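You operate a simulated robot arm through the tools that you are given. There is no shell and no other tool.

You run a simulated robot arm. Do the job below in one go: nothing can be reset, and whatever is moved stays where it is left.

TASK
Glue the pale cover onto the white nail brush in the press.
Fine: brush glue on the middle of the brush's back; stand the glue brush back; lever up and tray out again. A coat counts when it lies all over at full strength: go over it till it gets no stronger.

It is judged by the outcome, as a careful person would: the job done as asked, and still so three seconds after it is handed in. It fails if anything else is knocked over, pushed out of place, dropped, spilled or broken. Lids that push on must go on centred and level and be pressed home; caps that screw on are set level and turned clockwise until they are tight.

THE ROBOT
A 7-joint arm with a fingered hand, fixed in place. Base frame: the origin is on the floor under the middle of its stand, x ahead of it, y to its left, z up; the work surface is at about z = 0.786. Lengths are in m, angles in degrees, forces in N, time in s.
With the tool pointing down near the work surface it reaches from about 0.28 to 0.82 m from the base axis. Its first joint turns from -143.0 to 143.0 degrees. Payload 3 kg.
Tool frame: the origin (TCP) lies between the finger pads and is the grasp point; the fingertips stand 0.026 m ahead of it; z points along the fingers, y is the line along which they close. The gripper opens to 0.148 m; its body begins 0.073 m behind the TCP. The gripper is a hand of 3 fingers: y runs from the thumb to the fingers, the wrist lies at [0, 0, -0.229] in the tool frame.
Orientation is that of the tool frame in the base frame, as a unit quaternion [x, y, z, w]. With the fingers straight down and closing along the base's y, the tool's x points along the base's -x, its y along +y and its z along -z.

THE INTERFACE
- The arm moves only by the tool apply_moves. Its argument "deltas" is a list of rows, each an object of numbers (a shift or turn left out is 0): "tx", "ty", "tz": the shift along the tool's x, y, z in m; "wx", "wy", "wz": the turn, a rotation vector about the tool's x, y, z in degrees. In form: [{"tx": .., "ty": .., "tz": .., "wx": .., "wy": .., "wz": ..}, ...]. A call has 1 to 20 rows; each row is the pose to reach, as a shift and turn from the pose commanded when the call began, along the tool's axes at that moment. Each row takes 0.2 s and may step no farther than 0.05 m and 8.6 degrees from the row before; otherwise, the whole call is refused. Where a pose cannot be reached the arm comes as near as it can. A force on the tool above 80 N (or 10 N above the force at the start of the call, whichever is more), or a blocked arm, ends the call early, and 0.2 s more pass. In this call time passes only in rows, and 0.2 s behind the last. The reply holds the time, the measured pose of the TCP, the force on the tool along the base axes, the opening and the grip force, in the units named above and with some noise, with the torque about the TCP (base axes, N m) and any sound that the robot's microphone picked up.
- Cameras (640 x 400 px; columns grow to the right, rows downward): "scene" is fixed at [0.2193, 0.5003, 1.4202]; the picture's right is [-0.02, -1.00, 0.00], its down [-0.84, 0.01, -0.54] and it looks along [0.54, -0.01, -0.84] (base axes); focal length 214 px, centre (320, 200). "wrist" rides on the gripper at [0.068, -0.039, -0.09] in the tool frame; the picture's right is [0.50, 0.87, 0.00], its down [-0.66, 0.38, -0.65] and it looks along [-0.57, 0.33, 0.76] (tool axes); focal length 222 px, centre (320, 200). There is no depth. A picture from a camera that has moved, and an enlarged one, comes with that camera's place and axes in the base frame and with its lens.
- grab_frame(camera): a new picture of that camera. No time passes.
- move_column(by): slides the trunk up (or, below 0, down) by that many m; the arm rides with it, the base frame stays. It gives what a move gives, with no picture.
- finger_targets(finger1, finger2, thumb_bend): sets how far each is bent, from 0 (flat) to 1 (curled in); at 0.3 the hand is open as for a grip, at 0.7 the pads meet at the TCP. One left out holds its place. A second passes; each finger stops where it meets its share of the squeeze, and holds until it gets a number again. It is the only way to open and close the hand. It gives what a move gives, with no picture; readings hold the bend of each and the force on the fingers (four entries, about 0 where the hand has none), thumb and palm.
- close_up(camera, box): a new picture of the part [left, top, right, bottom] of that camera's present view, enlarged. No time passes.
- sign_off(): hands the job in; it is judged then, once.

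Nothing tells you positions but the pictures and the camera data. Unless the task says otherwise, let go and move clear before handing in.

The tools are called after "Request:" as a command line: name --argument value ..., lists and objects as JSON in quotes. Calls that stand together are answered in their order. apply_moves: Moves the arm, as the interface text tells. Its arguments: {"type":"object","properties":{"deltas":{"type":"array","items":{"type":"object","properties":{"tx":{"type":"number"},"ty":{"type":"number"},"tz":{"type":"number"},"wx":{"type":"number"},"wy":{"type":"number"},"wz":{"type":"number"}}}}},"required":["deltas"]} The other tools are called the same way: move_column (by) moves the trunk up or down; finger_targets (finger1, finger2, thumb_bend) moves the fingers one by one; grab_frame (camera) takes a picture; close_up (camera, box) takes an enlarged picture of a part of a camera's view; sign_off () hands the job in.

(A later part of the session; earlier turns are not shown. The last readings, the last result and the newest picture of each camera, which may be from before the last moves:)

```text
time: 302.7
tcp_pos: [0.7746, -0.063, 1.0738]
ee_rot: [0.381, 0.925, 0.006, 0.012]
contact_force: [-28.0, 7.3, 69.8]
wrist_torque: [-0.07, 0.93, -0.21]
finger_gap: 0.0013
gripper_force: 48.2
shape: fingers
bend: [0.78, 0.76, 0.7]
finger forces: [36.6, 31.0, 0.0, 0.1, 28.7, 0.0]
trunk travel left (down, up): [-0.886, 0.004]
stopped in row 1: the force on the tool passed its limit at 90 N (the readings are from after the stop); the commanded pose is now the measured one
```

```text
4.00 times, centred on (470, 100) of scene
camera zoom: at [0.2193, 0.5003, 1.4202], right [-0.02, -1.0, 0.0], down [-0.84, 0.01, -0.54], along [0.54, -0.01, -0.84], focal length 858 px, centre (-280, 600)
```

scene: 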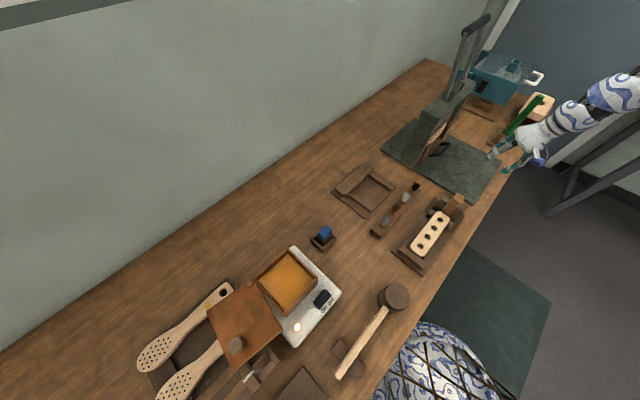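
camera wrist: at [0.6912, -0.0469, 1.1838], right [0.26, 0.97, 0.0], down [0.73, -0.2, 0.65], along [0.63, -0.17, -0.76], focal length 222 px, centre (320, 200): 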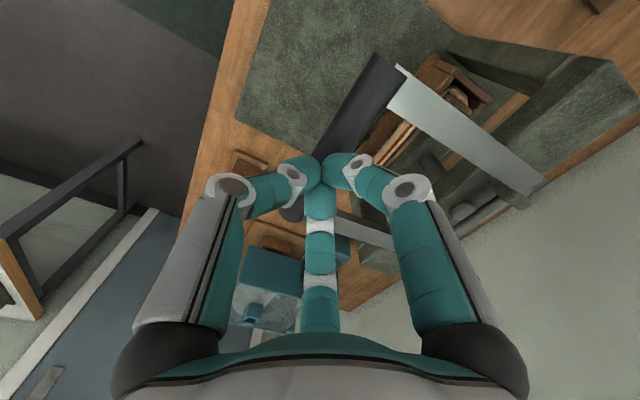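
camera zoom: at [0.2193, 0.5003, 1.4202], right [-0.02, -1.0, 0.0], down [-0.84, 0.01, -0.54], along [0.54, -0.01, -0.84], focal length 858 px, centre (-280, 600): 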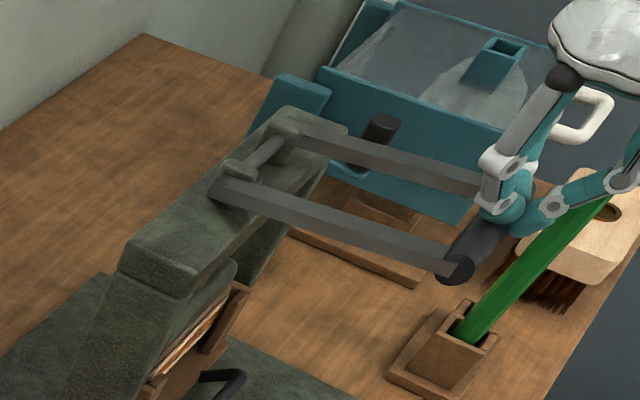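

The lever is firmly home: about 70 N on the bar with no further movement. I'll ease to a steady pressure and hold it for several seconds.

Request:
apply_moves --deltas '[{"tz": -0.002}, {"tz": -0.003}, {"tz": -0.003}, {"tz": -0.003}, {"tz": -0.003}, {"tz": -0.003}, {"tz": -0.003}, {"tz": -0.003}, {"tz": -0.003}, {"tz": -0.003}, {"tz": -0.003}, {"tz": -0.003}, {"tz": -0.003}, {"tz": -0.003}, {"tz": -0.003}, {"tz": -0.003}, {"tz": -0.003}, {"tz": -0.003}, {"tz": -0.003}, {"tz": -0.003}]'

Request:
close_up --camera "scene" --box '[425, 110, 475, 160]'

Request:
grab_frame --camera "wrist"

```text
time: 306.9
tcp_pos: [0.7738, -0.0625, 1.0741]
ee_rot: [0.382, 0.924, 0.005, 0.011]
contact_force: [-20.2, 8.3, 57.1]
wrist_torque: [0.01, 0.68, -0.14]
finger_gap: 0.0014
gripper_force: 41.9
shape: fingers
bend: [0.77, 0.76, 0.69]
finger forces: [34.9, 29.9, 0.0, 0.0, 19.0, 0.0]
trunk travel left (down, up): [-0.886, 0.004]
```

```text
8.00 times, centred on (450, 135) of scene
camera zoom: at [0.2193, 0.5003, 1.4202], right [-0.02, -1.0, 0.0], down [-0.84, 0.01, -0.54], along [0.54, -0.01, -0.84], focal length 1716 px, centre (-720, 720)
```

zoom: 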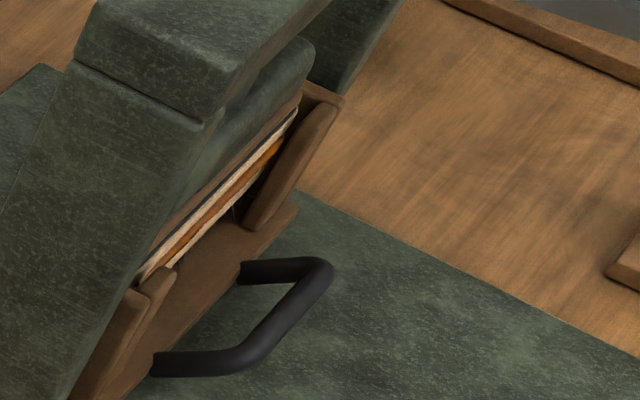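

```text
taken
camera wrist: at [0.6968, -0.044, 1.1637], right [0.26, 0.97, 0.01], down [0.72, -0.2, 0.67], along [0.65, -0.17, -0.74], focal length 222 px, centre (320, 200)
```

wrist: 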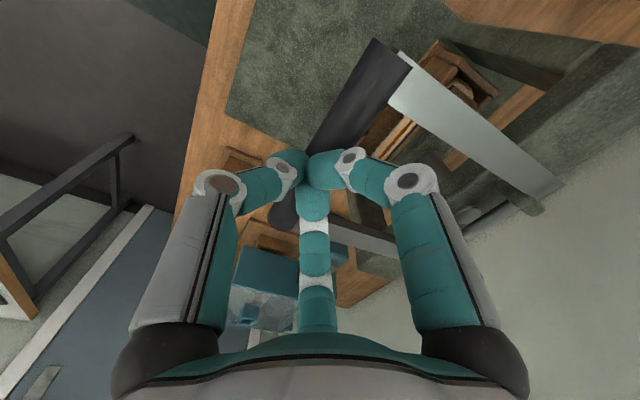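

The pad is pressing the cover down and a glue line shows along the joint. I'll hold a few seconds more, then raise the lever.

Request:
apply_moves --deltas '[{"tz": 0.0}, {"tz": 0.0}, {"tz": 0.0}, {"tz": 0.0}, {"tz": 0.0}, {"tz": 0.0}, {"tz": 0.0}, {"tz": 0.0}, {"tz": 0.0}, {"tz": 0.0}, {"tz": 0.0}, {"tz": 0.0}, {"tz": 0.0}, {"tz": 0.0}, {"tz": 0.0}]'

Request:
apply_moves --deltas '[{"tz": -0.015}, {"tz": -0.035}, {"tz": -0.06}]'

Request:
finger_targets --finger1 0.45 --finger2 0.45 --thumb_bend 0.45

Request:
grab_frame --camera "wrist"

Request:
close_up --camera "scene" --box '[410, 40, 520, 150]'

```text
time: 310.1
tcp_pos: [0.7737, -0.0631, 1.0732]
ee_rot: [0.384, 0.923, 0.005, 0.01]
contact_force: [-19.1, 7.0, 56.8]
wrist_torque: [0.08, 0.67, -0.13]
finger_gap: 0.0015
gripper_force: 41.8
shape: fingers
bend: [0.77, 0.76, 0.69]
finger forces: [35.8, 29.9, 0.1, 0.0, 18.3, 0.1]
trunk travel left (down, up): [-0.886, 0.004]
```

```text
time: 310.9
tcp_pos: [0.7802, -0.064, 1.1297]
ee_rot: [0.383, 0.924, 0.002, 0.006]
contact_force: [-0.1, 0.2, 0.0]
wrist_torque: [0.0, 0.0, 0.01]
finger_gap: 0.0
gripper_force: 0.0
shape: fingers
bend: [0.7, 0.7, 0.7]
finger forces: [0.1, 0.0, 0.1, 0.1, 0.0, 0.1]
trunk travel left (down, up): [-0.886, 0.004]
```

```text
time: 311.9
tcp_pos: [0.7791, -0.0639, 1.1301]
ee_rot: [0.383, 0.924, 0.003, 0.008]
contact_force: [-0.2, -0.4, -0.7]
wrist_torque: [-0.01, 0.03, 0.03]
finger_gap: 0.0778
gripper_force: 0.0
shape: fingers
bend: [0.45, 0.45, 0.45]
finger forces: [0.0, 0.1, 0.0, 0.1, 0.1, 0.0]
trunk travel left (down, up): [-0.886, 0.004]
```

```text
taken
camera wrist: at [0.7032, -0.0447, 1.2201], right [0.26, 0.97, 0.01], down [0.72, -0.2, 0.67], along [0.64, -0.17, -0.75], focal length 222 px, centre (320, 200)
```

wrist: 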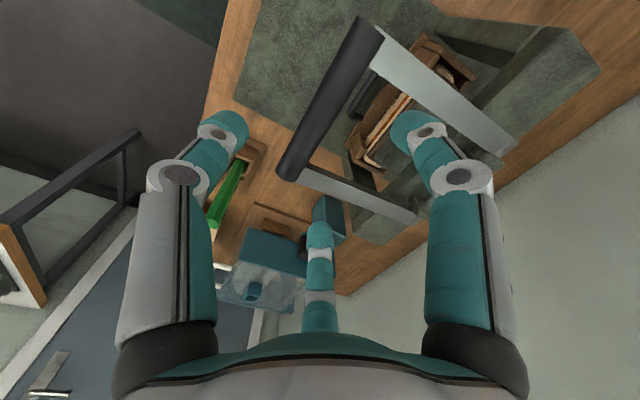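

```text
3.64 times, centred on (465, 95) of scene
camera zoom: at [0.2193, 0.5003, 1.4202], right [-0.02, -1.0, 0.0], down [-0.84, 0.01, -0.54], along [0.54, -0.01, -0.84], focal length 780 px, centre (-207, 582)
```

zoom: 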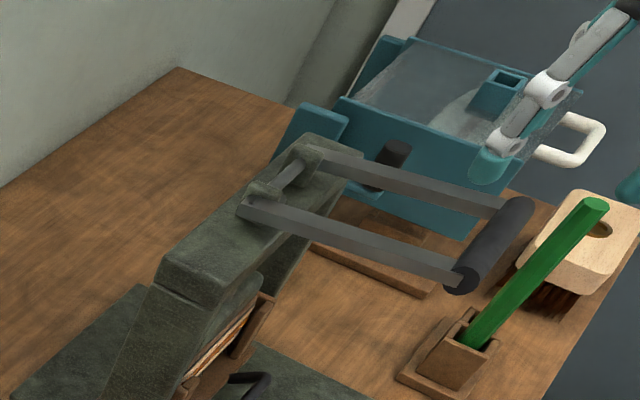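

The lever stays down at z≈1.046. I'll now enclose the bar (fingers closer together to fit between the lever arms) and lift it back up.

Request:
finger_targets --finger1 0.58 --finger2 0.58 --thumb_bend 0.44

Request:
apply_moves --deltas '[{"wx": 0.7, "wy": 0.7}]'

Request:
grab_frame --camera "wrist"

```text
time: 312.9
tcp_pos: [0.7799, -0.0623, 1.1305]
ee_rot: [0.382, 0.924, 0.004, 0.008]
contact_force: [0.6, 0.9, -0.1]
wrist_torque: [-0.03, 0.0, -0.03]
finger_gap: 0.0618
gripper_force: 0.0
shape: fingers
bend: [0.57, 0.57, 0.44]
finger forces: [0.1, 0.0, 0.0, 0.1, 0.1, 0.1]
trunk travel left (down, up): [-0.886, 0.004]
```

```text
time: 313.3
tcp_pos: [0.7791, -0.0647, 1.1301]
ee_rot: [0.383, 0.924, 0.001, 0.0]
contact_force: [-0.3, 0.2, -0.1]
wrist_torque: [0.02, 0.01, -0.01]
finger_gap: 0.0615
gripper_force: 0.0
shape: fingers
bend: [0.57, 0.57, 0.44]
finger forces: [0.1, 0.1, 0.0, 0.0, 0.0, 0.1]
trunk travel left (down, up): [-0.886, 0.004]
```

```text
taken
camera wrist: at [0.7032, -0.0452, 1.2211], right [0.26, 0.97, 0.0], down [0.73, -0.2, 0.65], along [0.63, -0.17, -0.76], focal length 222 px, centre (320, 200)
```

wrist: 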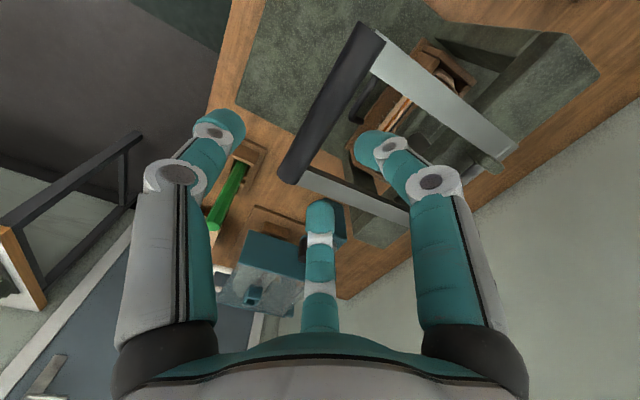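

Request:
apply_moves --deltas '[{"tx": 0.0129, "ty": 0.0045}, {"tx": 0.0129, "ty": 0.0045, "tz": 0.03}, {"tx": 0.0129, "ty": 0.0045, "tz": 0.055}]'

Request:
close_up --camera "wrist" --box '[200, 40, 440, 260]'

Request:
close_up --camera "scene" --box '[440, 50, 520, 130]'

```text
time: 314.1
tcp_pos: [0.7724, -0.055, 1.0754]
ee_rot: [0.382, 0.924, 0.001, 0.0]
contact_force: [-0.7, -0.5, 0.6]
wrist_torque: [-0.01, 0.02, -0.01]
finger_gap: 0.0616
gripper_force: 0.0
shape: fingers
bend: [0.57, 0.57, 0.44]
finger forces: [0.1, 0.0, 0.0, 0.1, 0.1, 0.0]
trunk travel left (down, up): [-0.886, 0.004]
```

```text
1.82 times, centred on (320, 150) of wrist
camera zoom: at [0.6973, -0.0364, 1.1656], right [0.26, 0.97, 0.0], down [0.73, -0.2, 0.65], along [0.63, -0.17, -0.76], focal length 404 px, centre (320, 291)
```

zoom: 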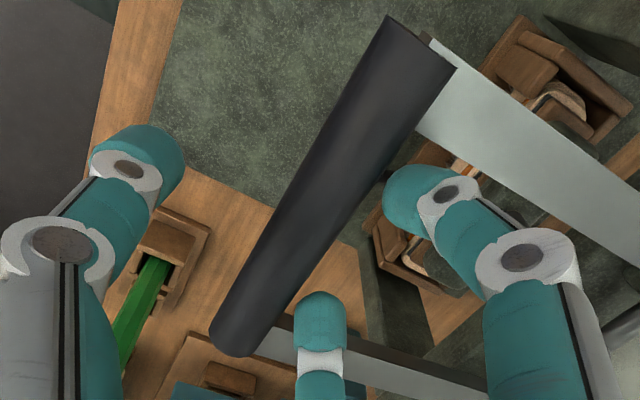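

```text
5.00 times, centred on (480, 90) of scene
camera zoom: at [0.2193, 0.5003, 1.4202], right [-0.02, -1.0, 0.0], down [-0.84, 0.01, -0.54], along [0.54, -0.01, -0.84], focal length 1072 px, centre (-480, 750)
```

zoom: 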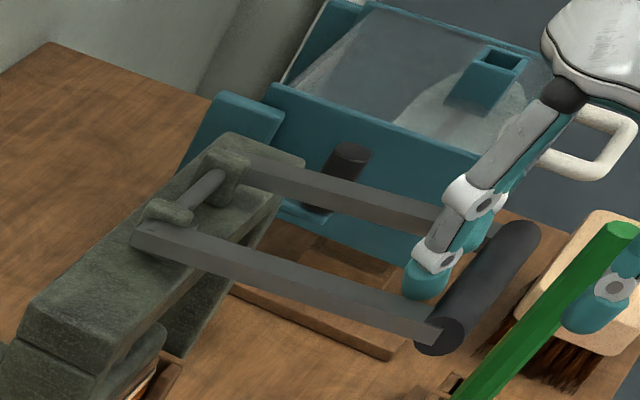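

Request:
apply_moves --deltas '[{"tz": 0.015}, {"tz": 0.03}]'

Request:
finger_targets --finger1 0.6 --finger2 0.6 --thumb_bend 0.6

Request:
close_up --camera "wrist" --box '[200, 60, 440, 280]'

Request:
close_up --camera "scene" --box '[440, 50, 520, 130]'

```text
time: 314.7
tcp_pos: [0.7726, -0.0541, 1.0431]
ee_rot: [0.381, 0.924, 0.002, 0.0]
contact_force: [0.9, -0.1, -0.9]
wrist_torque: [0.02, 0.0, 0.02]
finger_gap: 0.0617
gripper_force: 0.0
shape: fingers
bend: [0.57, 0.57, 0.44]
finger forces: [0.0, 0.0, 0.0, 0.1, 0.0, 0.0]
trunk travel left (down, up): [-0.886, 0.004]
```

```text
time: 315.7
tcp_pos: [0.7721, -0.0545, 1.0448]
ee_rot: [0.383, 0.924, 0.001, 0.0]
contact_force: [0.6, -0.3, -0.3]
wrist_torque: [0.02, 0.01, 0.01]
finger_gap: 0.03
gripper_force: 0.0
shape: fingers
bend: [0.6, 0.6, 0.6]
finger forces: [0.1, 0.0, 0.0, 0.1, 0.0, 0.0]
trunk travel left (down, up): [-0.886, 0.004]
```

```text
1.82 times, centred on (320, 170) of wrist
camera zoom: at [0.6971, -0.0349, 1.1352], right [0.26, 0.97, 0.0], down [0.73, -0.2, 0.65], along [0.63, -0.17, -0.76], focal length 404 px, centre (320, 254)
```

zoom: 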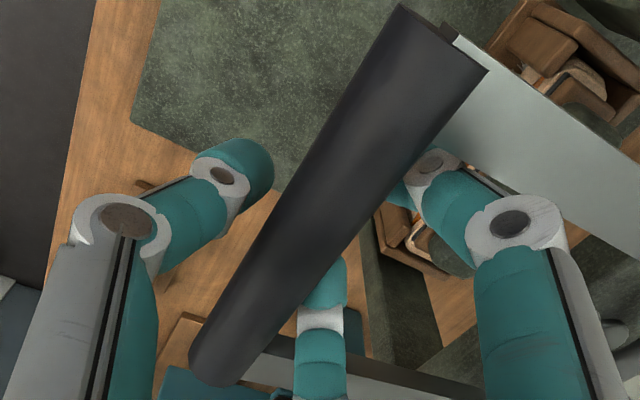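

```text
5.00 times, centred on (480, 90) of scene
camera zoom: at [0.2193, 0.5003, 1.4202], right [-0.02, -1.0, 0.0], down [-0.84, 0.01, -0.54], along [0.54, -0.01, -0.84], focal length 1072 px, centre (-480, 750)
```

zoom: 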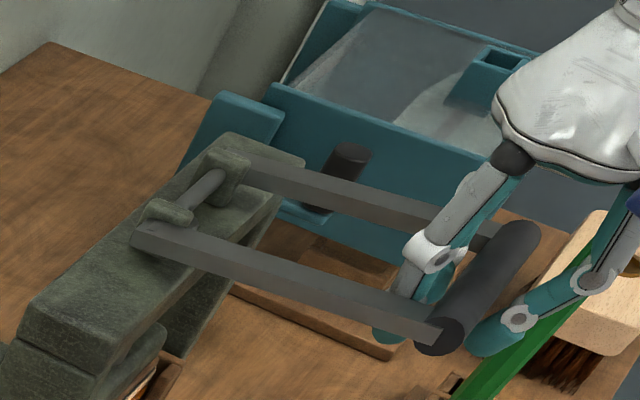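

Request:
finger_targets --finger1 0.63 --finger2 0.63 --thumb_bend 0.66

Request:
apply_moves --deltas '[{"tz": -0.012}, {"tz": -0.024}]'

Request:
close_up --camera "wrist" --box '[200, 60, 440, 280]'

Request:
close_up --camera "scene" --box '[440, 50, 520, 130]'

```text
time: 316.7
tcp_pos: [0.7721, -0.0544, 1.0438]
ee_rot: [0.382, 0.924, 0.0, 0.0]
contact_force: [-0.8, -0.9, -0.6]
wrist_torque: [0.02, -0.02, -0.03]
finger_gap: 0.0176
gripper_force: 0.9
shape: fingers
bend: [0.63, 0.63, 0.65]
finger forces: [0.0, 0.0, 0.0, 0.0, 1.7, 0.0]
trunk travel left (down, up): [-0.886, 0.004]
```

```text
time: 317.3
tcp_pos: [0.772, -0.0539, 1.0693]
ee_rot: [0.383, 0.924, 0.0, 0.0]
contact_force: [-1.9, -1.3, -1.5]
wrist_torque: [0.04, 0.01, -0.02]
finger_gap: 0.0193
gripper_force: 1.1
shape: fingers
bend: [0.63, 0.63, 0.64]
finger forces: [0.1, 0.0, 0.1, 0.1, 3.2, 0.0]
trunk travel left (down, up): [-0.886, 0.004]
```

```text
1.82 times, centred on (320, 170) of wrist
camera zoom: at [0.6976, -0.0344, 1.1601], right [0.26, 0.97, 0.0], down [0.73, -0.2, 0.65], along [0.63, -0.17, -0.76], focal length 404 px, centre (320, 254)
```

zoom: 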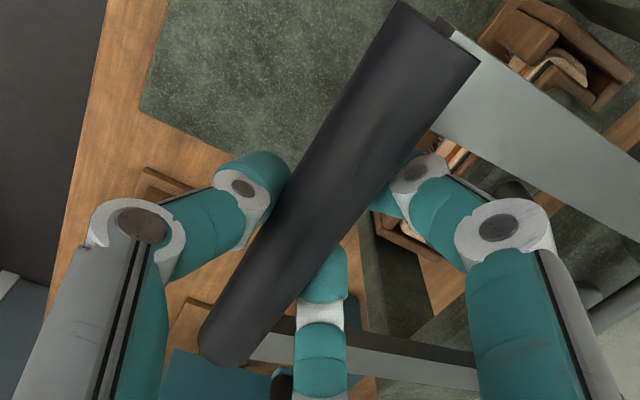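

```text
5.00 times, centred on (480, 90) of scene
camera zoom: at [0.2193, 0.5003, 1.4202], right [-0.02, -1.0, 0.0], down [-0.84, 0.01, -0.54], along [0.54, -0.01, -0.84], focal length 1072 px, centre (-480, 750)
```

zoom: 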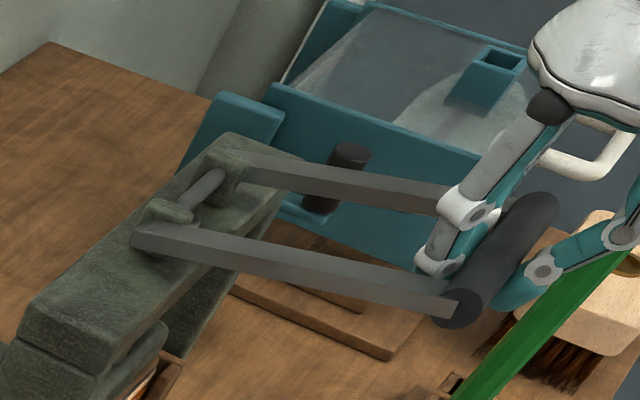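

The lever is coming up with the hand. I'll follow the arc upward and back.

Request:
apply_moves --deltas '[{"ty": 0.0025, "tz": -0.011}, {"ty": 0.0062, "tz": -0.0217}, {"ty": 0.0118, "tz": -0.035}, {"ty": 0.0182, "tz": -0.0475}, {"ty": 0.031, "tz": -0.0664}, {"ty": 0.0441, "tz": -0.0813}]'

Request:
close_up --camera "wrist" --box '[200, 60, 440, 280]'

Request:
close_up --camera "scene" --box '[430, 10, 530, 120]'

```text
time: 318.7
tcp_pos: [0.8031, -0.0209, 1.15]
ee_rot: [0.382, 0.924, 0.001, 0.001]
contact_force: [-3.2, -2.0, 0.2]
wrist_torque: [-0.06, 0.03, 0.01]
finger_gap: 0.0195
gripper_force: 1.4
shape: fingers
bend: [0.63, 0.63, 0.64]
finger forces: [0.1, 0.0, 0.0, 0.0, 3.2, 0.0]
trunk travel left (down, up): [-0.886, 0.004]
```

```text
1.82 times, centred on (320, 170) of wrist
camera zoom: at [0.7293, -0.0018, 1.2408], right [0.26, 0.97, 0.0], down [0.73, -0.2, 0.65], along [0.63, -0.17, -0.76], focal length 404 px, centre (320, 254)
```

zoom: 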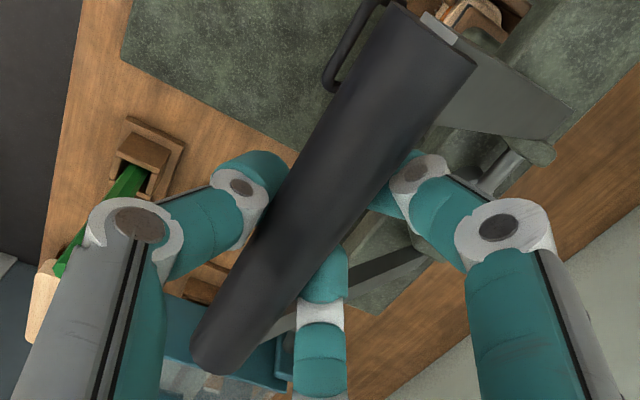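

```text
3.64 times, centred on (480, 65) of scene
camera zoom: at [0.2193, 0.5003, 1.4202], right [-0.02, -1.0, 0.0], down [-0.84, 0.01, -0.54], along [0.54, -0.01, -0.84], focal length 780 px, centre (-262, 691)
```

zoom: 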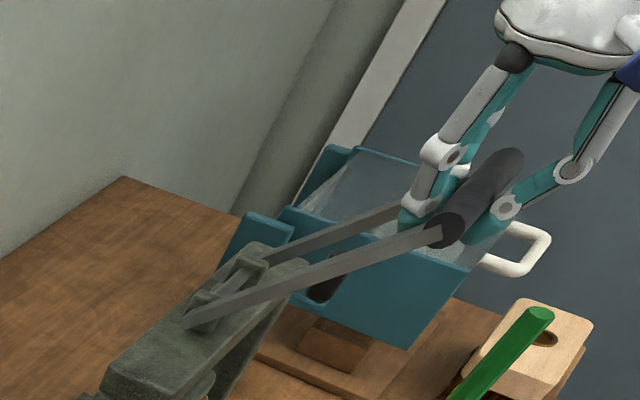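

Request:
apply_moves --deltas '[{"ty": 0.016, "tz": -0.0135}, {"ty": 0.0338, "tz": -0.0259}, {"ty": 0.0596, "tz": -0.0379}, {"ty": 0.087, "tz": -0.0452}, {"ty": 0.1153, "tz": -0.0477}, {"ty": 0.138, "tz": -0.0461}, {"ty": 0.15, "tz": -0.044}]'

Request:
close_up --camera "wrist" --box '[200, 60, 440, 280]'

Request:
close_up --camera "scene" --box '[430, 0, 530, 110]'

```text
time: 320.3
tcp_pos: [0.9001, 0.0819, 1.1973]
ee_rot: [0.382, 0.924, 0.0, 0.0]
contact_force: [1.3, -0.3, -0.1]
wrist_torque: [-0.03, -0.03, -0.01]
finger_gap: 0.0165
gripper_force: 0.6
shape: fingers
bend: [0.63, 0.62, 0.66]
finger forces: [0.7, 0.5, 0.0, 0.0, 0.3, 0.0]
out of reach, approached as far as the arm can: row 7
trunk travel left (down, up): [-0.886, 0.004]
```

```text
1.82 times, centred on (320, 170) of wrist
camera zoom: at [0.8255, 0.1005, 1.2883], right [0.26, 0.97, 0.0], down [0.73, -0.19, 0.66], along [0.63, -0.17, -0.76], focal length 404 px, centre (320, 254)
```

zoom: 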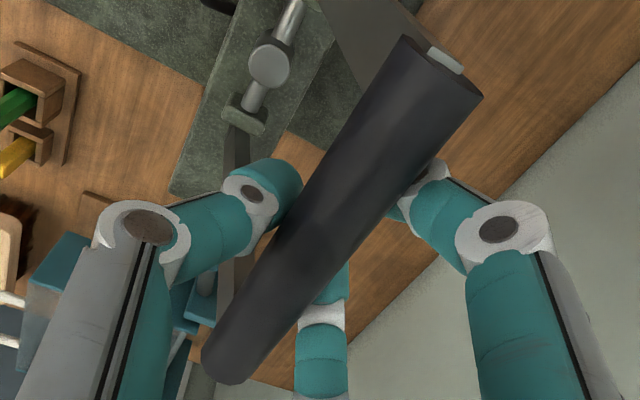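

```text
3.64 times, centred on (480, 55) of scene
camera zoom: at [0.2193, 0.5003, 1.4202], right [-0.02, -1.0, 0.0], down [-0.84, 0.01, -0.54], along [0.54, -0.01, -0.84], focal length 780 px, centre (-262, 727)
```

zoom: 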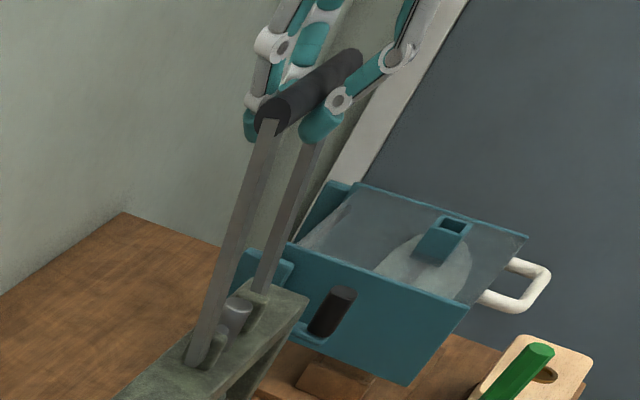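

The lever is back in its upright, slightly leaned-back rest position. I'll open the hand gently and rise away.

Request:
finger_targets --finger1 0.5 --finger2 0.5 --thumb_bend 0.55

Request:
close_up --camera "scene" --box '[430, 0, 510, 70]'

Request:
finger_targets --finger1 0.4 --finger2 0.4 --thumb_bend 0.4

Request:
apply_moves --deltas '[{"tz": -0.03}, {"tz": -0.06}, {"tz": -0.1}]'

Request:
grab_frame --camera "scene"

```text
time: 321.3
tcp_pos: [0.9004, 0.078, 1.1974]
ee_rot: [0.383, 0.924, 0.0, 0.001]
contact_force: [0.5, 0.2, -0.2]
wrist_torque: [0.0, 0.02, 0.03]
finger_gap: 0.0535
gripper_force: 0.1
shape: fingers
bend: [0.5, 0.5, 0.55]
finger forces: [0.0, 0.0, 0.0, 0.0, 0.1, 0.0]
trunk travel left (down, up): [-0.886, 0.004]
```

```text
5.71 times, centred on (470, 35) of scene
camera zoom: at [0.2193, 0.5003, 1.4202], right [-0.02, -1.0, 0.0], down [-0.84, 0.01, -0.54], along [0.54, -0.01, -0.84], focal length 1226 px, centre (-537, 1143)
```

zoom: 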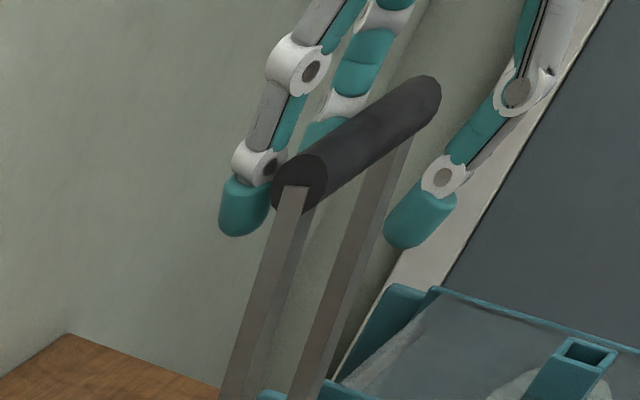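

```text
time: 322.3
tcp_pos: [0.9006, 0.0794, 1.1971]
ee_rot: [0.382, 0.924, 0.0, 0.001]
contact_force: [-0.2, -0.2, 0.3]
wrist_torque: [0.02, -0.01, 0.01]
finger_gap: 0.0947
gripper_force: 0.2
shape: fingers
bend: [0.4, 0.4, 0.4]
finger forces: [0.1, 0.1, 0.0, 0.1, 0.0, 0.1]
trunk travel left (down, up): [-0.886, 0.004]
```

```text
time: 323.1
tcp_pos: [0.8981, 0.0759, 1.2975]
ee_rot: [0.382, 0.924, 0.001, -0.001]
contact_force: [0.2, 0.3, 0.4]
wrist_torque: [0.0, -0.03, 0.01]
finger_gap: 0.0949
gripper_force: 0.1
shape: fingers
bend: [0.4, 0.4, 0.4]
finger forces: [0.0, 0.0, 0.0, 0.0, 0.1, 0.0]
trunk travel left (down, up): [-0.886, 0.004]
```

```text
taken
```

scene: 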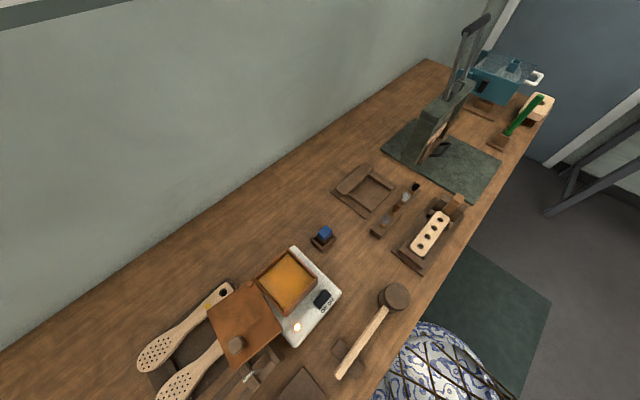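

The lever is up exactly where it started. Now I'll retrace my way down to the front of the press to draw the tray out.

Request:
apply_moves --deltas '[{"tx": -0.0246, "ty": -0.0303}, {"tx": -0.0492, "ty": -0.0605}, {"tx": -0.0739, "ty": -0.0908}, {"tx": -0.0985, "ty": -0.121}, {"tx": -0.1231, "ty": -0.1513}]'

Request:
apply_moves --deltas '[{"tx": 0.0042, "ty": -0.0053, "tz": 0.035}, {"tx": 0.0084, "ty": -0.0105, "tz": 0.07}, {"tx": 0.0126, "ty": -0.0158, "tz": 0.105}, {"tx": 0.0167, "ty": -0.021, "tz": 0.14}, {"tx": 0.0209, "ty": -0.0263, "tz": 0.17}, {"tx": 0.0251, "ty": -0.0315, "tz": 0.2}]'

Request:
apply_moves --deltas '[{"tx": 0.0197, "ty": -0.0236, "tz": 0.033}, {"tx": 0.0393, "ty": -0.0472, "tz": 0.063}, {"tx": 0.059, "ty": -0.0709, "tz": 0.088}, {"tx": 0.0786, "ty": -0.0945, "tz": 0.108}, {"tx": 0.0983, "ty": -0.1181, "tz": 0.123}]'

Request:
finger_targets --finger1 0.68 --finger2 0.68 --thumb_bend 0.42

Request:
grab_frame --camera "wrist"

```text
time: 324.3
tcp_pos: [0.8792, -0.1175, 1.2998]
ee_rot: [0.382, 0.924, 0.002, -0.001]
contact_force: [0.4, -0.3, 0.5]
wrist_torque: [0.04, -0.01, 0.03]
finger_gap: 0.0949
gripper_force: 0.2
shape: fingers
bend: [0.4, 0.4, 0.4]
finger forces: [0.0, 0.0, 0.1, 0.1, 0.1, 0.0]
trunk travel left (down, up): [-0.886, 0.004]
```

```text
time: 325.7
tcp_pos: [0.839, -0.1206, 1.0949]
ee_rot: [0.382, 0.924, 0.0, 0.0]
contact_force: [0.0, 0.0, -0.3]
wrist_torque: [0.02, -0.02, -0.03]
finger_gap: 0.0948
gripper_force: 0.0
shape: fingers
bend: [0.4, 0.4, 0.4]
finger forces: [0.0, 0.0, 0.1, 0.0, 0.0, 0.0]
trunk travel left (down, up): [-0.886, 0.004]
```

```text
time: 326.9
tcp_pos: [0.6867, -0.1333, 0.9764]
ee_rot: [0.383, 0.924, 0.001, 0.0]
contact_force: [0.2, 0.2, 0.2]
wrist_torque: [0.0, -0.01, 0.03]
finger_gap: 0.0949
gripper_force: 0.1
shape: fingers
bend: [0.4, 0.4, 0.4]
finger forces: [0.0, 0.1, 0.0, 0.0, 0.0, 0.0]
trunk travel left (down, up): [-0.886, 0.004]
```

```text
time: 327.9
tcp_pos: [0.6884, -0.1333, 0.9767]
ee_rot: [0.383, 0.924, 0.001, 0.001]
contact_force: [-1.0, 0.8, 0.0]
wrist_torque: [0.03, 0.01, 0.02]
finger_gap: 0.0518
gripper_force: 0.0
shape: fingers
bend: [0.68, 0.68, 0.42]
finger forces: [0.0, 0.0, 0.1, 0.1, 0.0, 0.0]
trunk travel left (down, up): [-0.886, 0.004]
```

```text
taken
camera wrist: at [0.6135, -0.1138, 1.0681], right [0.26, 0.97, 0.0], down [0.73, -0.2, 0.65], along [0.63, -0.17, -0.76], focal length 222 px, centre (320, 200)
```

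wrist: 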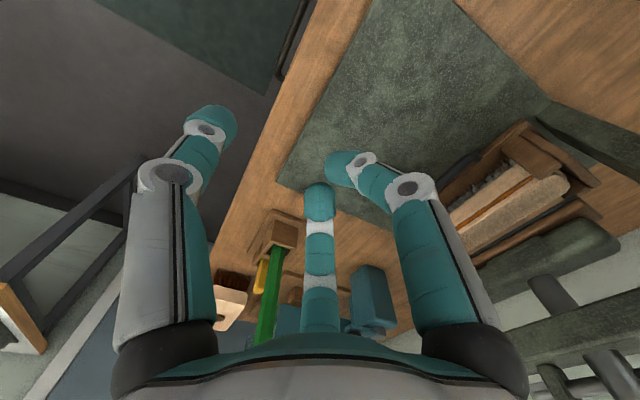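

Request:
move_column --by -0.03

Request:
apply_moves --deltas '[{"wx": -6.7, "wz": -0.5, "tx": 0.0007, "ty": 0.0159, "tz": 0.0144}, {"wx": -13.3, "wz": -1.0, "tx": 0.0014, "ty": 0.0318, "tz": 0.0288}, {"wx": -20, "wz": -1.6, "tx": 0.0021, "ty": 0.0477, "tz": 0.0432}]'

Request:
grab_frame --camera "wrist"

```text
time: 328.7
tcp_pos: [0.6882, -0.1337, 0.9468]
ee_rot: [0.382, 0.924, 0.001, 0.0]
contact_force: [-0.5, 0.3, -0.4]
wrist_torque: [-0.03, -0.01, 0.0]
finger_gap: 0.0517
gripper_force: 0.0
shape: fingers
bend: [0.68, 0.68, 0.42]
finger forces: [0.0, 0.1, 0.0, 0.0, 0.0, 0.1]
trunk travel left (down, up): [-0.856, 0.034]
```

```text
time: 329.5
tcp_pos: [0.7207, -0.0961, 0.9042]
ee_rot: [0.364, 0.915, 0.161, 0.068]
contact_force: [0.4, 0.3, 0.2]
wrist_torque: [0.01, 0.01, -0.03]
finger_gap: 0.0517
gripper_force: 0.0
shape: fingers
bend: [0.68, 0.68, 0.42]
finger forces: [0.0, 0.0, 0.0, 0.0, 0.0, 0.1]
trunk travel left (down, up): [-0.856, 0.034]
```

```text
taken
camera wrist: at [0.6258, -0.1004, 0.9761], right [0.19, 0.93, 0.3], down [0.56, -0.35, 0.75], along [0.8, 0.02, -0.59], focal length 222 px, centre (320, 200)
```

wrist: 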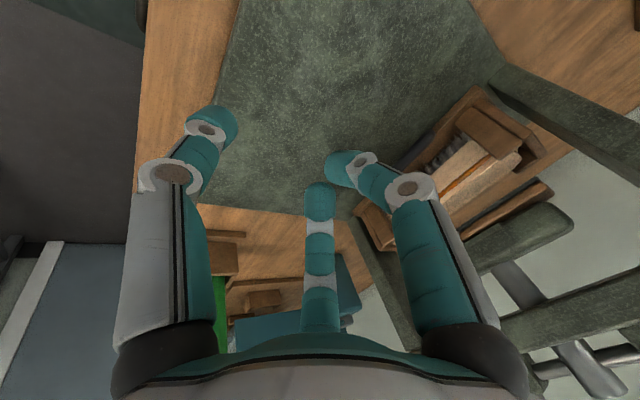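

Request:
apply_moves --deltas '[{"ty": 0.03, "tz": 0.015}, {"ty": 0.06, "tz": 0.03}, {"ty": 0.09, "tz": 0.045}, {"ty": 0.12, "tz": 0.06}, {"ty": 0.139, "tz": 0.079}]'

Request:
grab_frame --camera "wrist"

Request:
close_up --camera "wrist" --box '[220, 60, 420, 240]'

Request:
close_up --camera "scene" --box '[430, 120, 490, 170]'

```text
time: 330.7
tcp_pos: [0.8296, 0.0141, 0.8769]
ee_rot: [0.364, 0.915, 0.161, 0.066]
contact_force: [-0.3, -0.4, 0.3]
wrist_torque: [-0.03, -0.01, 0.01]
finger_gap: 0.0516
gripper_force: 0.1
shape: fingers
bend: [0.68, 0.68, 0.42]
finger forces: [0.1, 0.1, 0.1, 0.0, 0.0, 0.0]
trunk travel left (down, up): [-0.856, 0.034]
```

```text
taken
camera wrist: at [0.7343, 0.01, 0.9474], right [0.2, 0.93, 0.3], down [0.56, -0.35, 0.75], along [0.8, 0.02, -0.6], focal length 222 px, centre (320, 200)
```

wrist: 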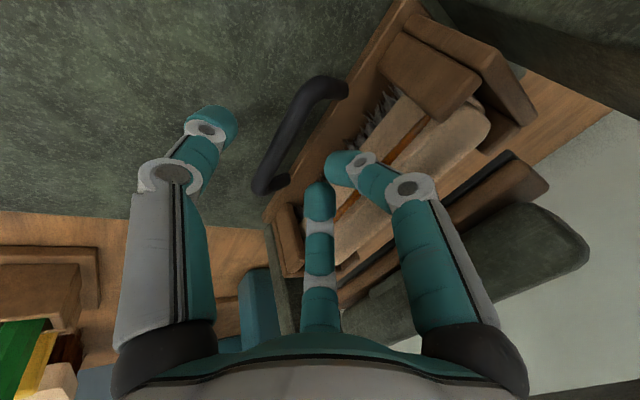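

```text
2.22 times, centred on (320, 150) of wrist
camera zoom: at [0.7343, 0.01, 0.9474], right [0.2, 0.93, 0.3], down [0.56, -0.35, 0.75], along [0.8, 0.02, -0.6], focal length 494 px, centre (320, 311)
```

zoom: 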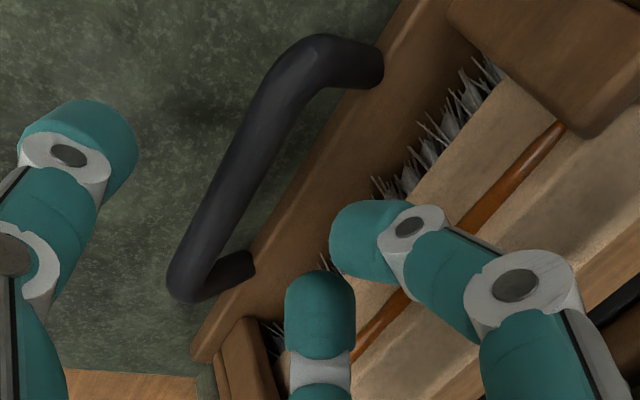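

```text
8.00 times, centred on (460, 145) of scene
camera zoom: at [0.2193, 0.5003, 1.4202], right [-0.02, -1.0, 0.0], down [-0.84, 0.01, -0.54], along [0.54, -0.01, -0.84], focal length 1716 px, centre (-800, 640)
```

zoom: 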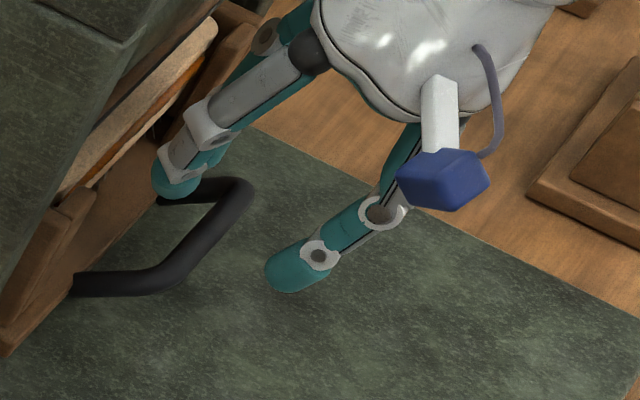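

Request:
apply_moves --deltas '[{"ty": 0.0066, "tz": 0.0024}]'

Request:
move_column --by -0.022

Request:
close_up --camera "wrist" --box '[220, 60, 420, 240]'

Request:
close_up --camera "scene" --box '[430, 125, 480, 170]'

```text
time: 331.1
tcp_pos: [0.835, 0.0192, 0.8766]
ee_rot: [0.363, 0.915, 0.162, 0.066]
contact_force: [-0.1, -0.3, 0.0]
wrist_torque: [0.0, -0.02, 0.01]
finger_gap: 0.0516
gripper_force: 0.1
shape: fingers
bend: [0.68, 0.68, 0.42]
finger forces: [0.1, 0.0, 0.0, 0.1, 0.0, 0.0]
trunk travel left (down, up): [-0.856, 0.034]
```

```text
time: 331.7
tcp_pos: [0.8339, 0.0196, 0.8543]
ee_rot: [0.364, 0.915, 0.161, 0.067]
contact_force: [0.5, -0.3, -0.3]
wrist_torque: [0.0, 0.0, 0.02]
finger_gap: 0.0516
gripper_force: 0.0
shape: fingers
bend: [0.68, 0.68, 0.42]
finger forces: [0.1, 0.0, 0.0, 0.0, 0.0, 0.0]
trunk travel left (down, up): [-0.834, 0.056]
```

```text
2.22 times, centred on (320, 150) of wrist
camera zoom: at [0.7389, 0.0164, 0.9268], right [0.19, 0.94, 0.3], down [0.56, -0.35, 0.75], along [0.8, 0.02, -0.6], focal length 494 px, centre (320, 311)
```

zoom: 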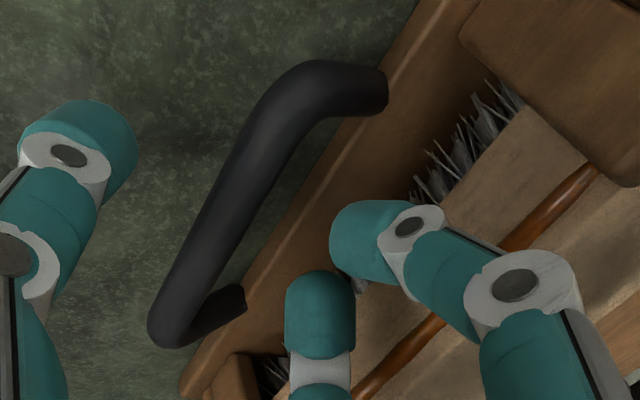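

```text
8.89 times, centred on (455, 148) of scene
camera zoom: at [0.2193, 0.5003, 1.4202], right [-0.02, -1.0, 0.0], down [-0.84, 0.01, -0.54], along [0.54, -0.01, -0.84], focal length 1906 px, centre (-880, 667)
```

zoom: 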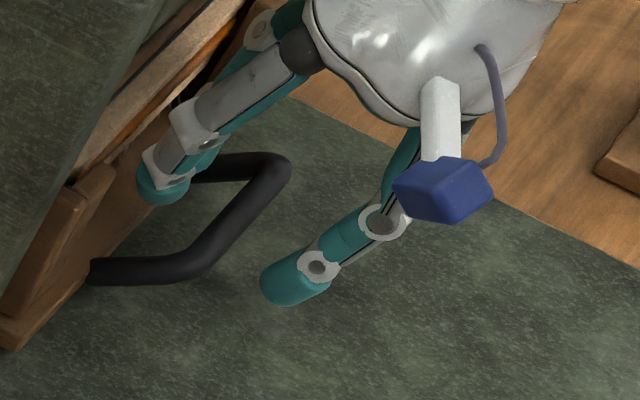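

Request:
apply_moves --deltas '[{"ty": -0.0113, "tz": -0.0041}]'

Request:
move_column --by -0.009

Request:
close_up --camera "wrist" --box '[220, 60, 420, 240]'

Request:
close_up --camera "scene" --box '[430, 125, 480, 170]'

```text
time: 332.1
tcp_pos: [0.8249, 0.0108, 0.8548]
ee_rot: [0.364, 0.915, 0.161, 0.066]
contact_force: [-0.4, 0.1, 0.7]
wrist_torque: [0.01, 0.0, 0.0]
finger_gap: 0.0517
gripper_force: 0.0
shape: fingers
bend: [0.68, 0.68, 0.42]
finger forces: [0.0, 0.0, 0.0, 0.0, 0.0, 0.0]
trunk travel left (down, up): [-0.834, 0.056]
```

```text
time: 332.7
tcp_pos: [0.8249, 0.0111, 0.8456]
ee_rot: [0.364, 0.915, 0.162, 0.066]
contact_force: [-0.2, -0.4, 0.6]
wrist_torque: [0.03, -0.06, -0.02]
finger_gap: 0.0519
gripper_force: 0.1
shape: fingers
bend: [0.68, 0.68, 0.42]
finger forces: [0.0, 0.0, 0.0, 0.1, 0.0, 0.0]
trunk travel left (down, up): [-0.825, 0.065]
```

```text
2.22 times, centred on (320, 150) of wrist
camera zoom: at [0.7306, 0.0074, 0.918], right [0.19, 0.94, 0.3], down [0.56, -0.35, 0.75], along [0.8, 0.02, -0.6], focal length 494 px, centre (320, 311)
```

zoom: 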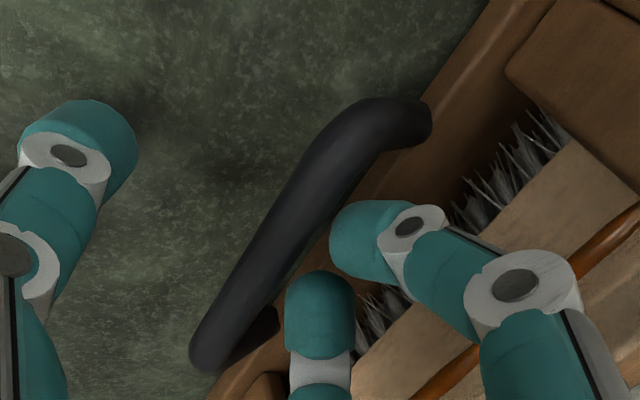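

```text
8.89 times, centred on (455, 148) of scene
camera zoom: at [0.2193, 0.5003, 1.4202], right [-0.02, -1.0, 0.0], down [-0.84, 0.01, -0.54], along [0.54, -0.01, -0.84], focal length 1906 px, centre (-880, 667)
```

zoom: 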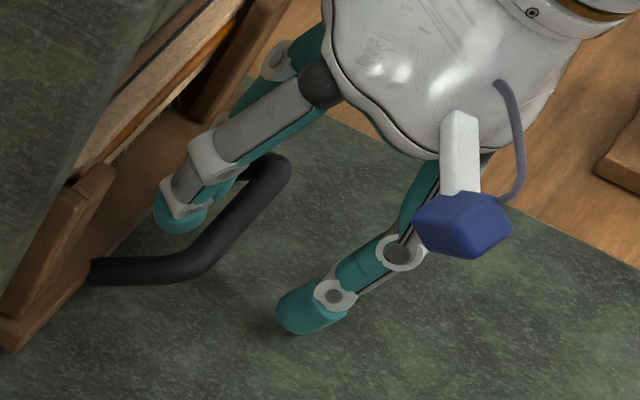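

Request:
move_column --by -0.008

Request:
finger_targets --thumb_bend 0.66

Request:
apply_moves --deltas '[{"ty": -0.0094, "tz": -0.0034}, {"ty": -0.0188, "tz": -0.0068}, {"ty": -0.0282, "tz": -0.0103}]'

Request:
close_up --camera "wrist" --box '[220, 60, 460, 260]'

Request:
close_up --camera "scene" --box '[420, 110, 500, 180]'

```text
time: 333.3
tcp_pos: [0.8258, 0.0117, 0.8435]
ee_rot: [0.363, 0.915, 0.162, 0.069]
contact_force: [-6.3, -3.0, 38.7]
wrist_torque: [-1.51, 1.73, -0.11]
finger_gap: 0.0516
gripper_force: 19.7
shape: fingers
bend: [0.68, 0.68, 0.4]
finger forces: [0.1, 0.0, 0.0, 0.0, 38.6, 0.0]
trunk travel left (down, up): [-0.817, 0.073]
```

```text
time: 334.3
tcp_pos: [0.8252, 0.0108, 0.8383]
ee_rot: [0.364, 0.915, 0.163, 0.066]
contact_force: [-3.8, -0.6, -2.9]
wrist_torque: [-0.01, 0.03, 0.0]
finger_gap: 0.0119
gripper_force: 1.4
shape: fingers
bend: [0.68, 0.68, 0.64]
finger forces: [0.0, 0.0, 0.1, 0.1, 3.4, 0.1]
trunk travel left (down, up): [-0.817, 0.073]
```

```text
time: 335.1
tcp_pos: [0.8035, -0.0098, 0.8384]
ee_rot: [0.364, 0.915, 0.162, 0.066]
contact_force: [1.1, 0.9, -1.8]
wrist_torque: [-0.02, -0.03, -0.05]
finger_gap: 0.0116
gripper_force: 1.8
shape: fingers
bend: [0.67, 0.67, 0.65]
finger forces: [1.0, 0.6, 0.0, 0.1, 1.5, 0.0]
trunk travel left (down, up): [-0.817, 0.073]
```

```text
2.00 times, centred on (340, 160) of wrist
camera zoom: at [0.7102, -0.0144, 0.9104], right [0.19, 0.94, 0.3], down [0.56, -0.35, 0.75], along [0.8, 0.02, -0.6], focal length 444 px, centre (280, 280)
```

zoom: 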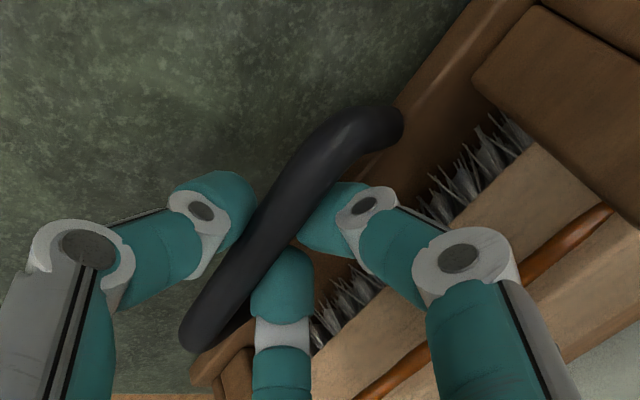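

```text
5.71 times, centred on (460, 145) of scene
camera zoom: at [0.2193, 0.5003, 1.4202], right [-0.02, -1.0, 0.0], down [-0.84, 0.01, -0.54], along [0.54, -0.01, -0.84], focal length 1226 px, centre (-480, 514)
```

zoom: 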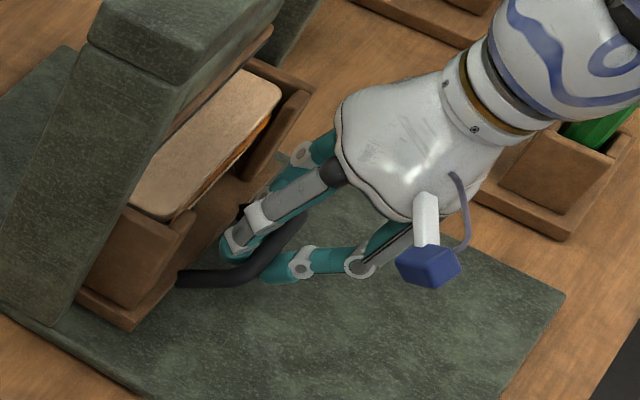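

Request:
apply_moves --deltas '[{"ty": -0.0141, "tz": -0.0051}, {"ty": -0.0282, "tz": -0.0103}, {"ty": -0.0423, "tz": -0.0154}, {"ty": -0.0564, "tz": -0.0205}, {"ty": -0.0705, "tz": -0.0257}, {"ty": -0.0846, "tz": -0.0308}, {"ty": -0.0987, "tz": -0.0359}, {"ty": -0.11, "tz": -0.04}]'

Request:
close_up --camera "scene" --box '[430, 110, 530, 200]'

Request:
close_up --camera "wrist" --box '[220, 60, 460, 260]'

```text
time: 336.9
tcp_pos: [0.7251, -0.0946, 0.8374]
ee_rot: [0.364, 0.915, 0.161, 0.067]
contact_force: [-0.1, 0.9, -2.3]
wrist_torque: [0.03, 0.01, -0.03]
finger_gap: 0.011
gripper_force: 1.5
shape: fingers
bend: [0.67, 0.68, 0.65]
finger forces: [1.1, 0.6, 0.1, 0.0, 1.5, 0.0]
trunk travel left (down, up): [-0.817, 0.073]
```

```text
4.44 times, centred on (480, 155) of scene
camera zoom: at [0.2193, 0.5003, 1.4202], right [-0.02, -1.0, 0.0], down [-0.84, 0.01, -0.54], along [0.54, -0.01, -0.84], focal length 953 px, centre (-391, 400)
```

zoom: 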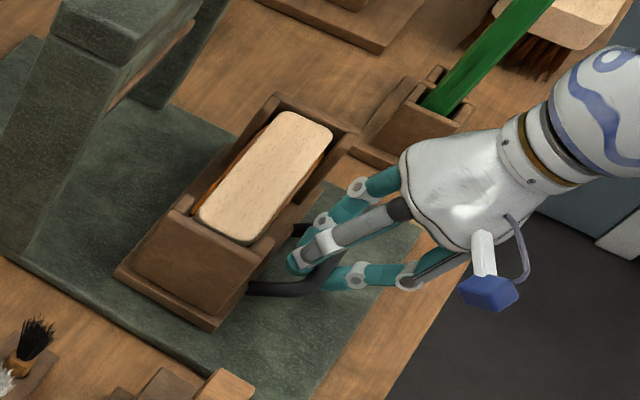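

```text
2.00 times, centred on (340, 160) of wrist
camera zoom: at [0.6304, -0.0979, 0.9101], right [0.19, 0.94, 0.3], down [0.56, -0.35, 0.75], along [0.8, 0.02, -0.6], focal length 444 px, centre (280, 280)
```

zoom: 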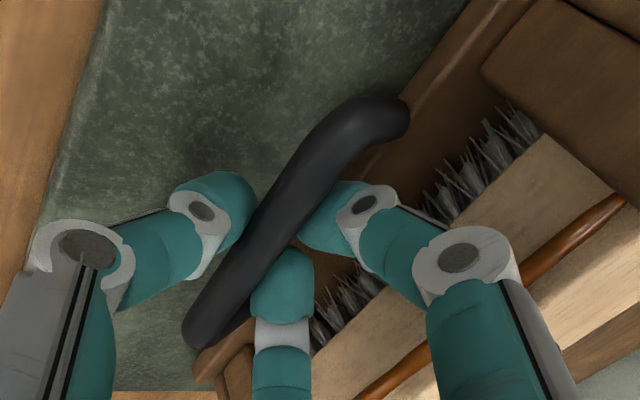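

Request:
apply_moves --deltas '[{"ty": -0.0094, "tz": -0.0034}, {"ty": -0.016, "tz": -0.0058}]'

Request:
apply_moves --deltas '[{"ty": -0.0045, "tz": -0.0016}]'

Request:
close_up --camera "scene" --box '[445, 125, 505, 175]'

```text
time: 337.5
tcp_pos: [0.7122, -0.1074, 0.8385]
ee_rot: [0.364, 0.915, 0.161, 0.067]
contact_force: [1.8, -0.1, -1.1]
wrist_torque: [-0.01, -0.05, -0.02]
finger_gap: 0.0104
gripper_force: 0.9
shape: fingers
bend: [0.68, 0.67, 0.65]
finger forces: [1.1, 0.5, 0.0, 0.0, 1.0, 0.0]
trunk travel left (down, up): [-0.817, 0.073]
```

```text
time: 337.9
tcp_pos: [0.7083, -0.1096, 0.8373]
ee_rot: [0.364, 0.915, 0.161, 0.066]
contact_force: [0.3, 0.1, -0.2]
wrist_torque: [-0.04, -0.02, 0.0]
finger_gap: 0.0107
gripper_force: 1.0
shape: fingers
bend: [0.68, 0.67, 0.66]
finger forces: [1.0, 0.5, 0.0, 0.0, 0.8, 0.1]
trunk travel left (down, up): [-0.817, 0.073]
```

```text
8.00 times, centred on (475, 150) of scene
camera zoom: at [0.2193, 0.5003, 1.4202], right [-0.02, -1.0, 0.0], down [-0.84, 0.01, -0.54], along [0.54, -0.01, -0.84], focal length 1716 px, centre (-920, 600)
```

zoom: 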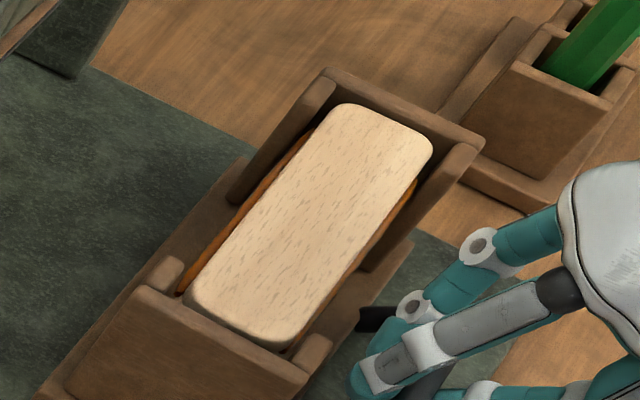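

Request:
apply_moves --deltas '[{"ty": -0.004, "tz": -0.0015}, {"ty": -0.0075, "tz": -0.0027}]'

Request:
close_up --camera "scene" --box '[445, 125, 505, 175]'

```text
time: 338.5
tcp_pos: [0.7042, -0.1162, 0.8388]
ee_rot: [0.363, 0.915, 0.161, 0.067]
contact_force: [1.7, 4.9, -2.6]
wrist_torque: [0.05, -0.01, -0.03]
finger_gap: 0.012
gripper_force: 2.3
shape: fingers
bend: [0.67, 0.67, 0.66]
finger forces: [2.4, 1.9, 0.1, 0.0, 0.6, 0.0]
trunk travel left (down, up): [-0.817, 0.073]
```

```text
8.00 times, centred on (475, 150) of scene
camera zoom: at [0.2193, 0.5003, 1.4202], right [-0.02, -1.0, 0.0], down [-0.84, 0.01, -0.54], along [0.54, -0.01, -0.84], focal length 1716 px, centre (-920, 600)
```

zoom: 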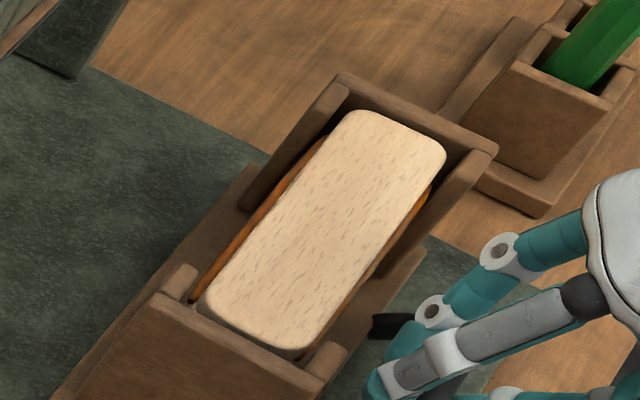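

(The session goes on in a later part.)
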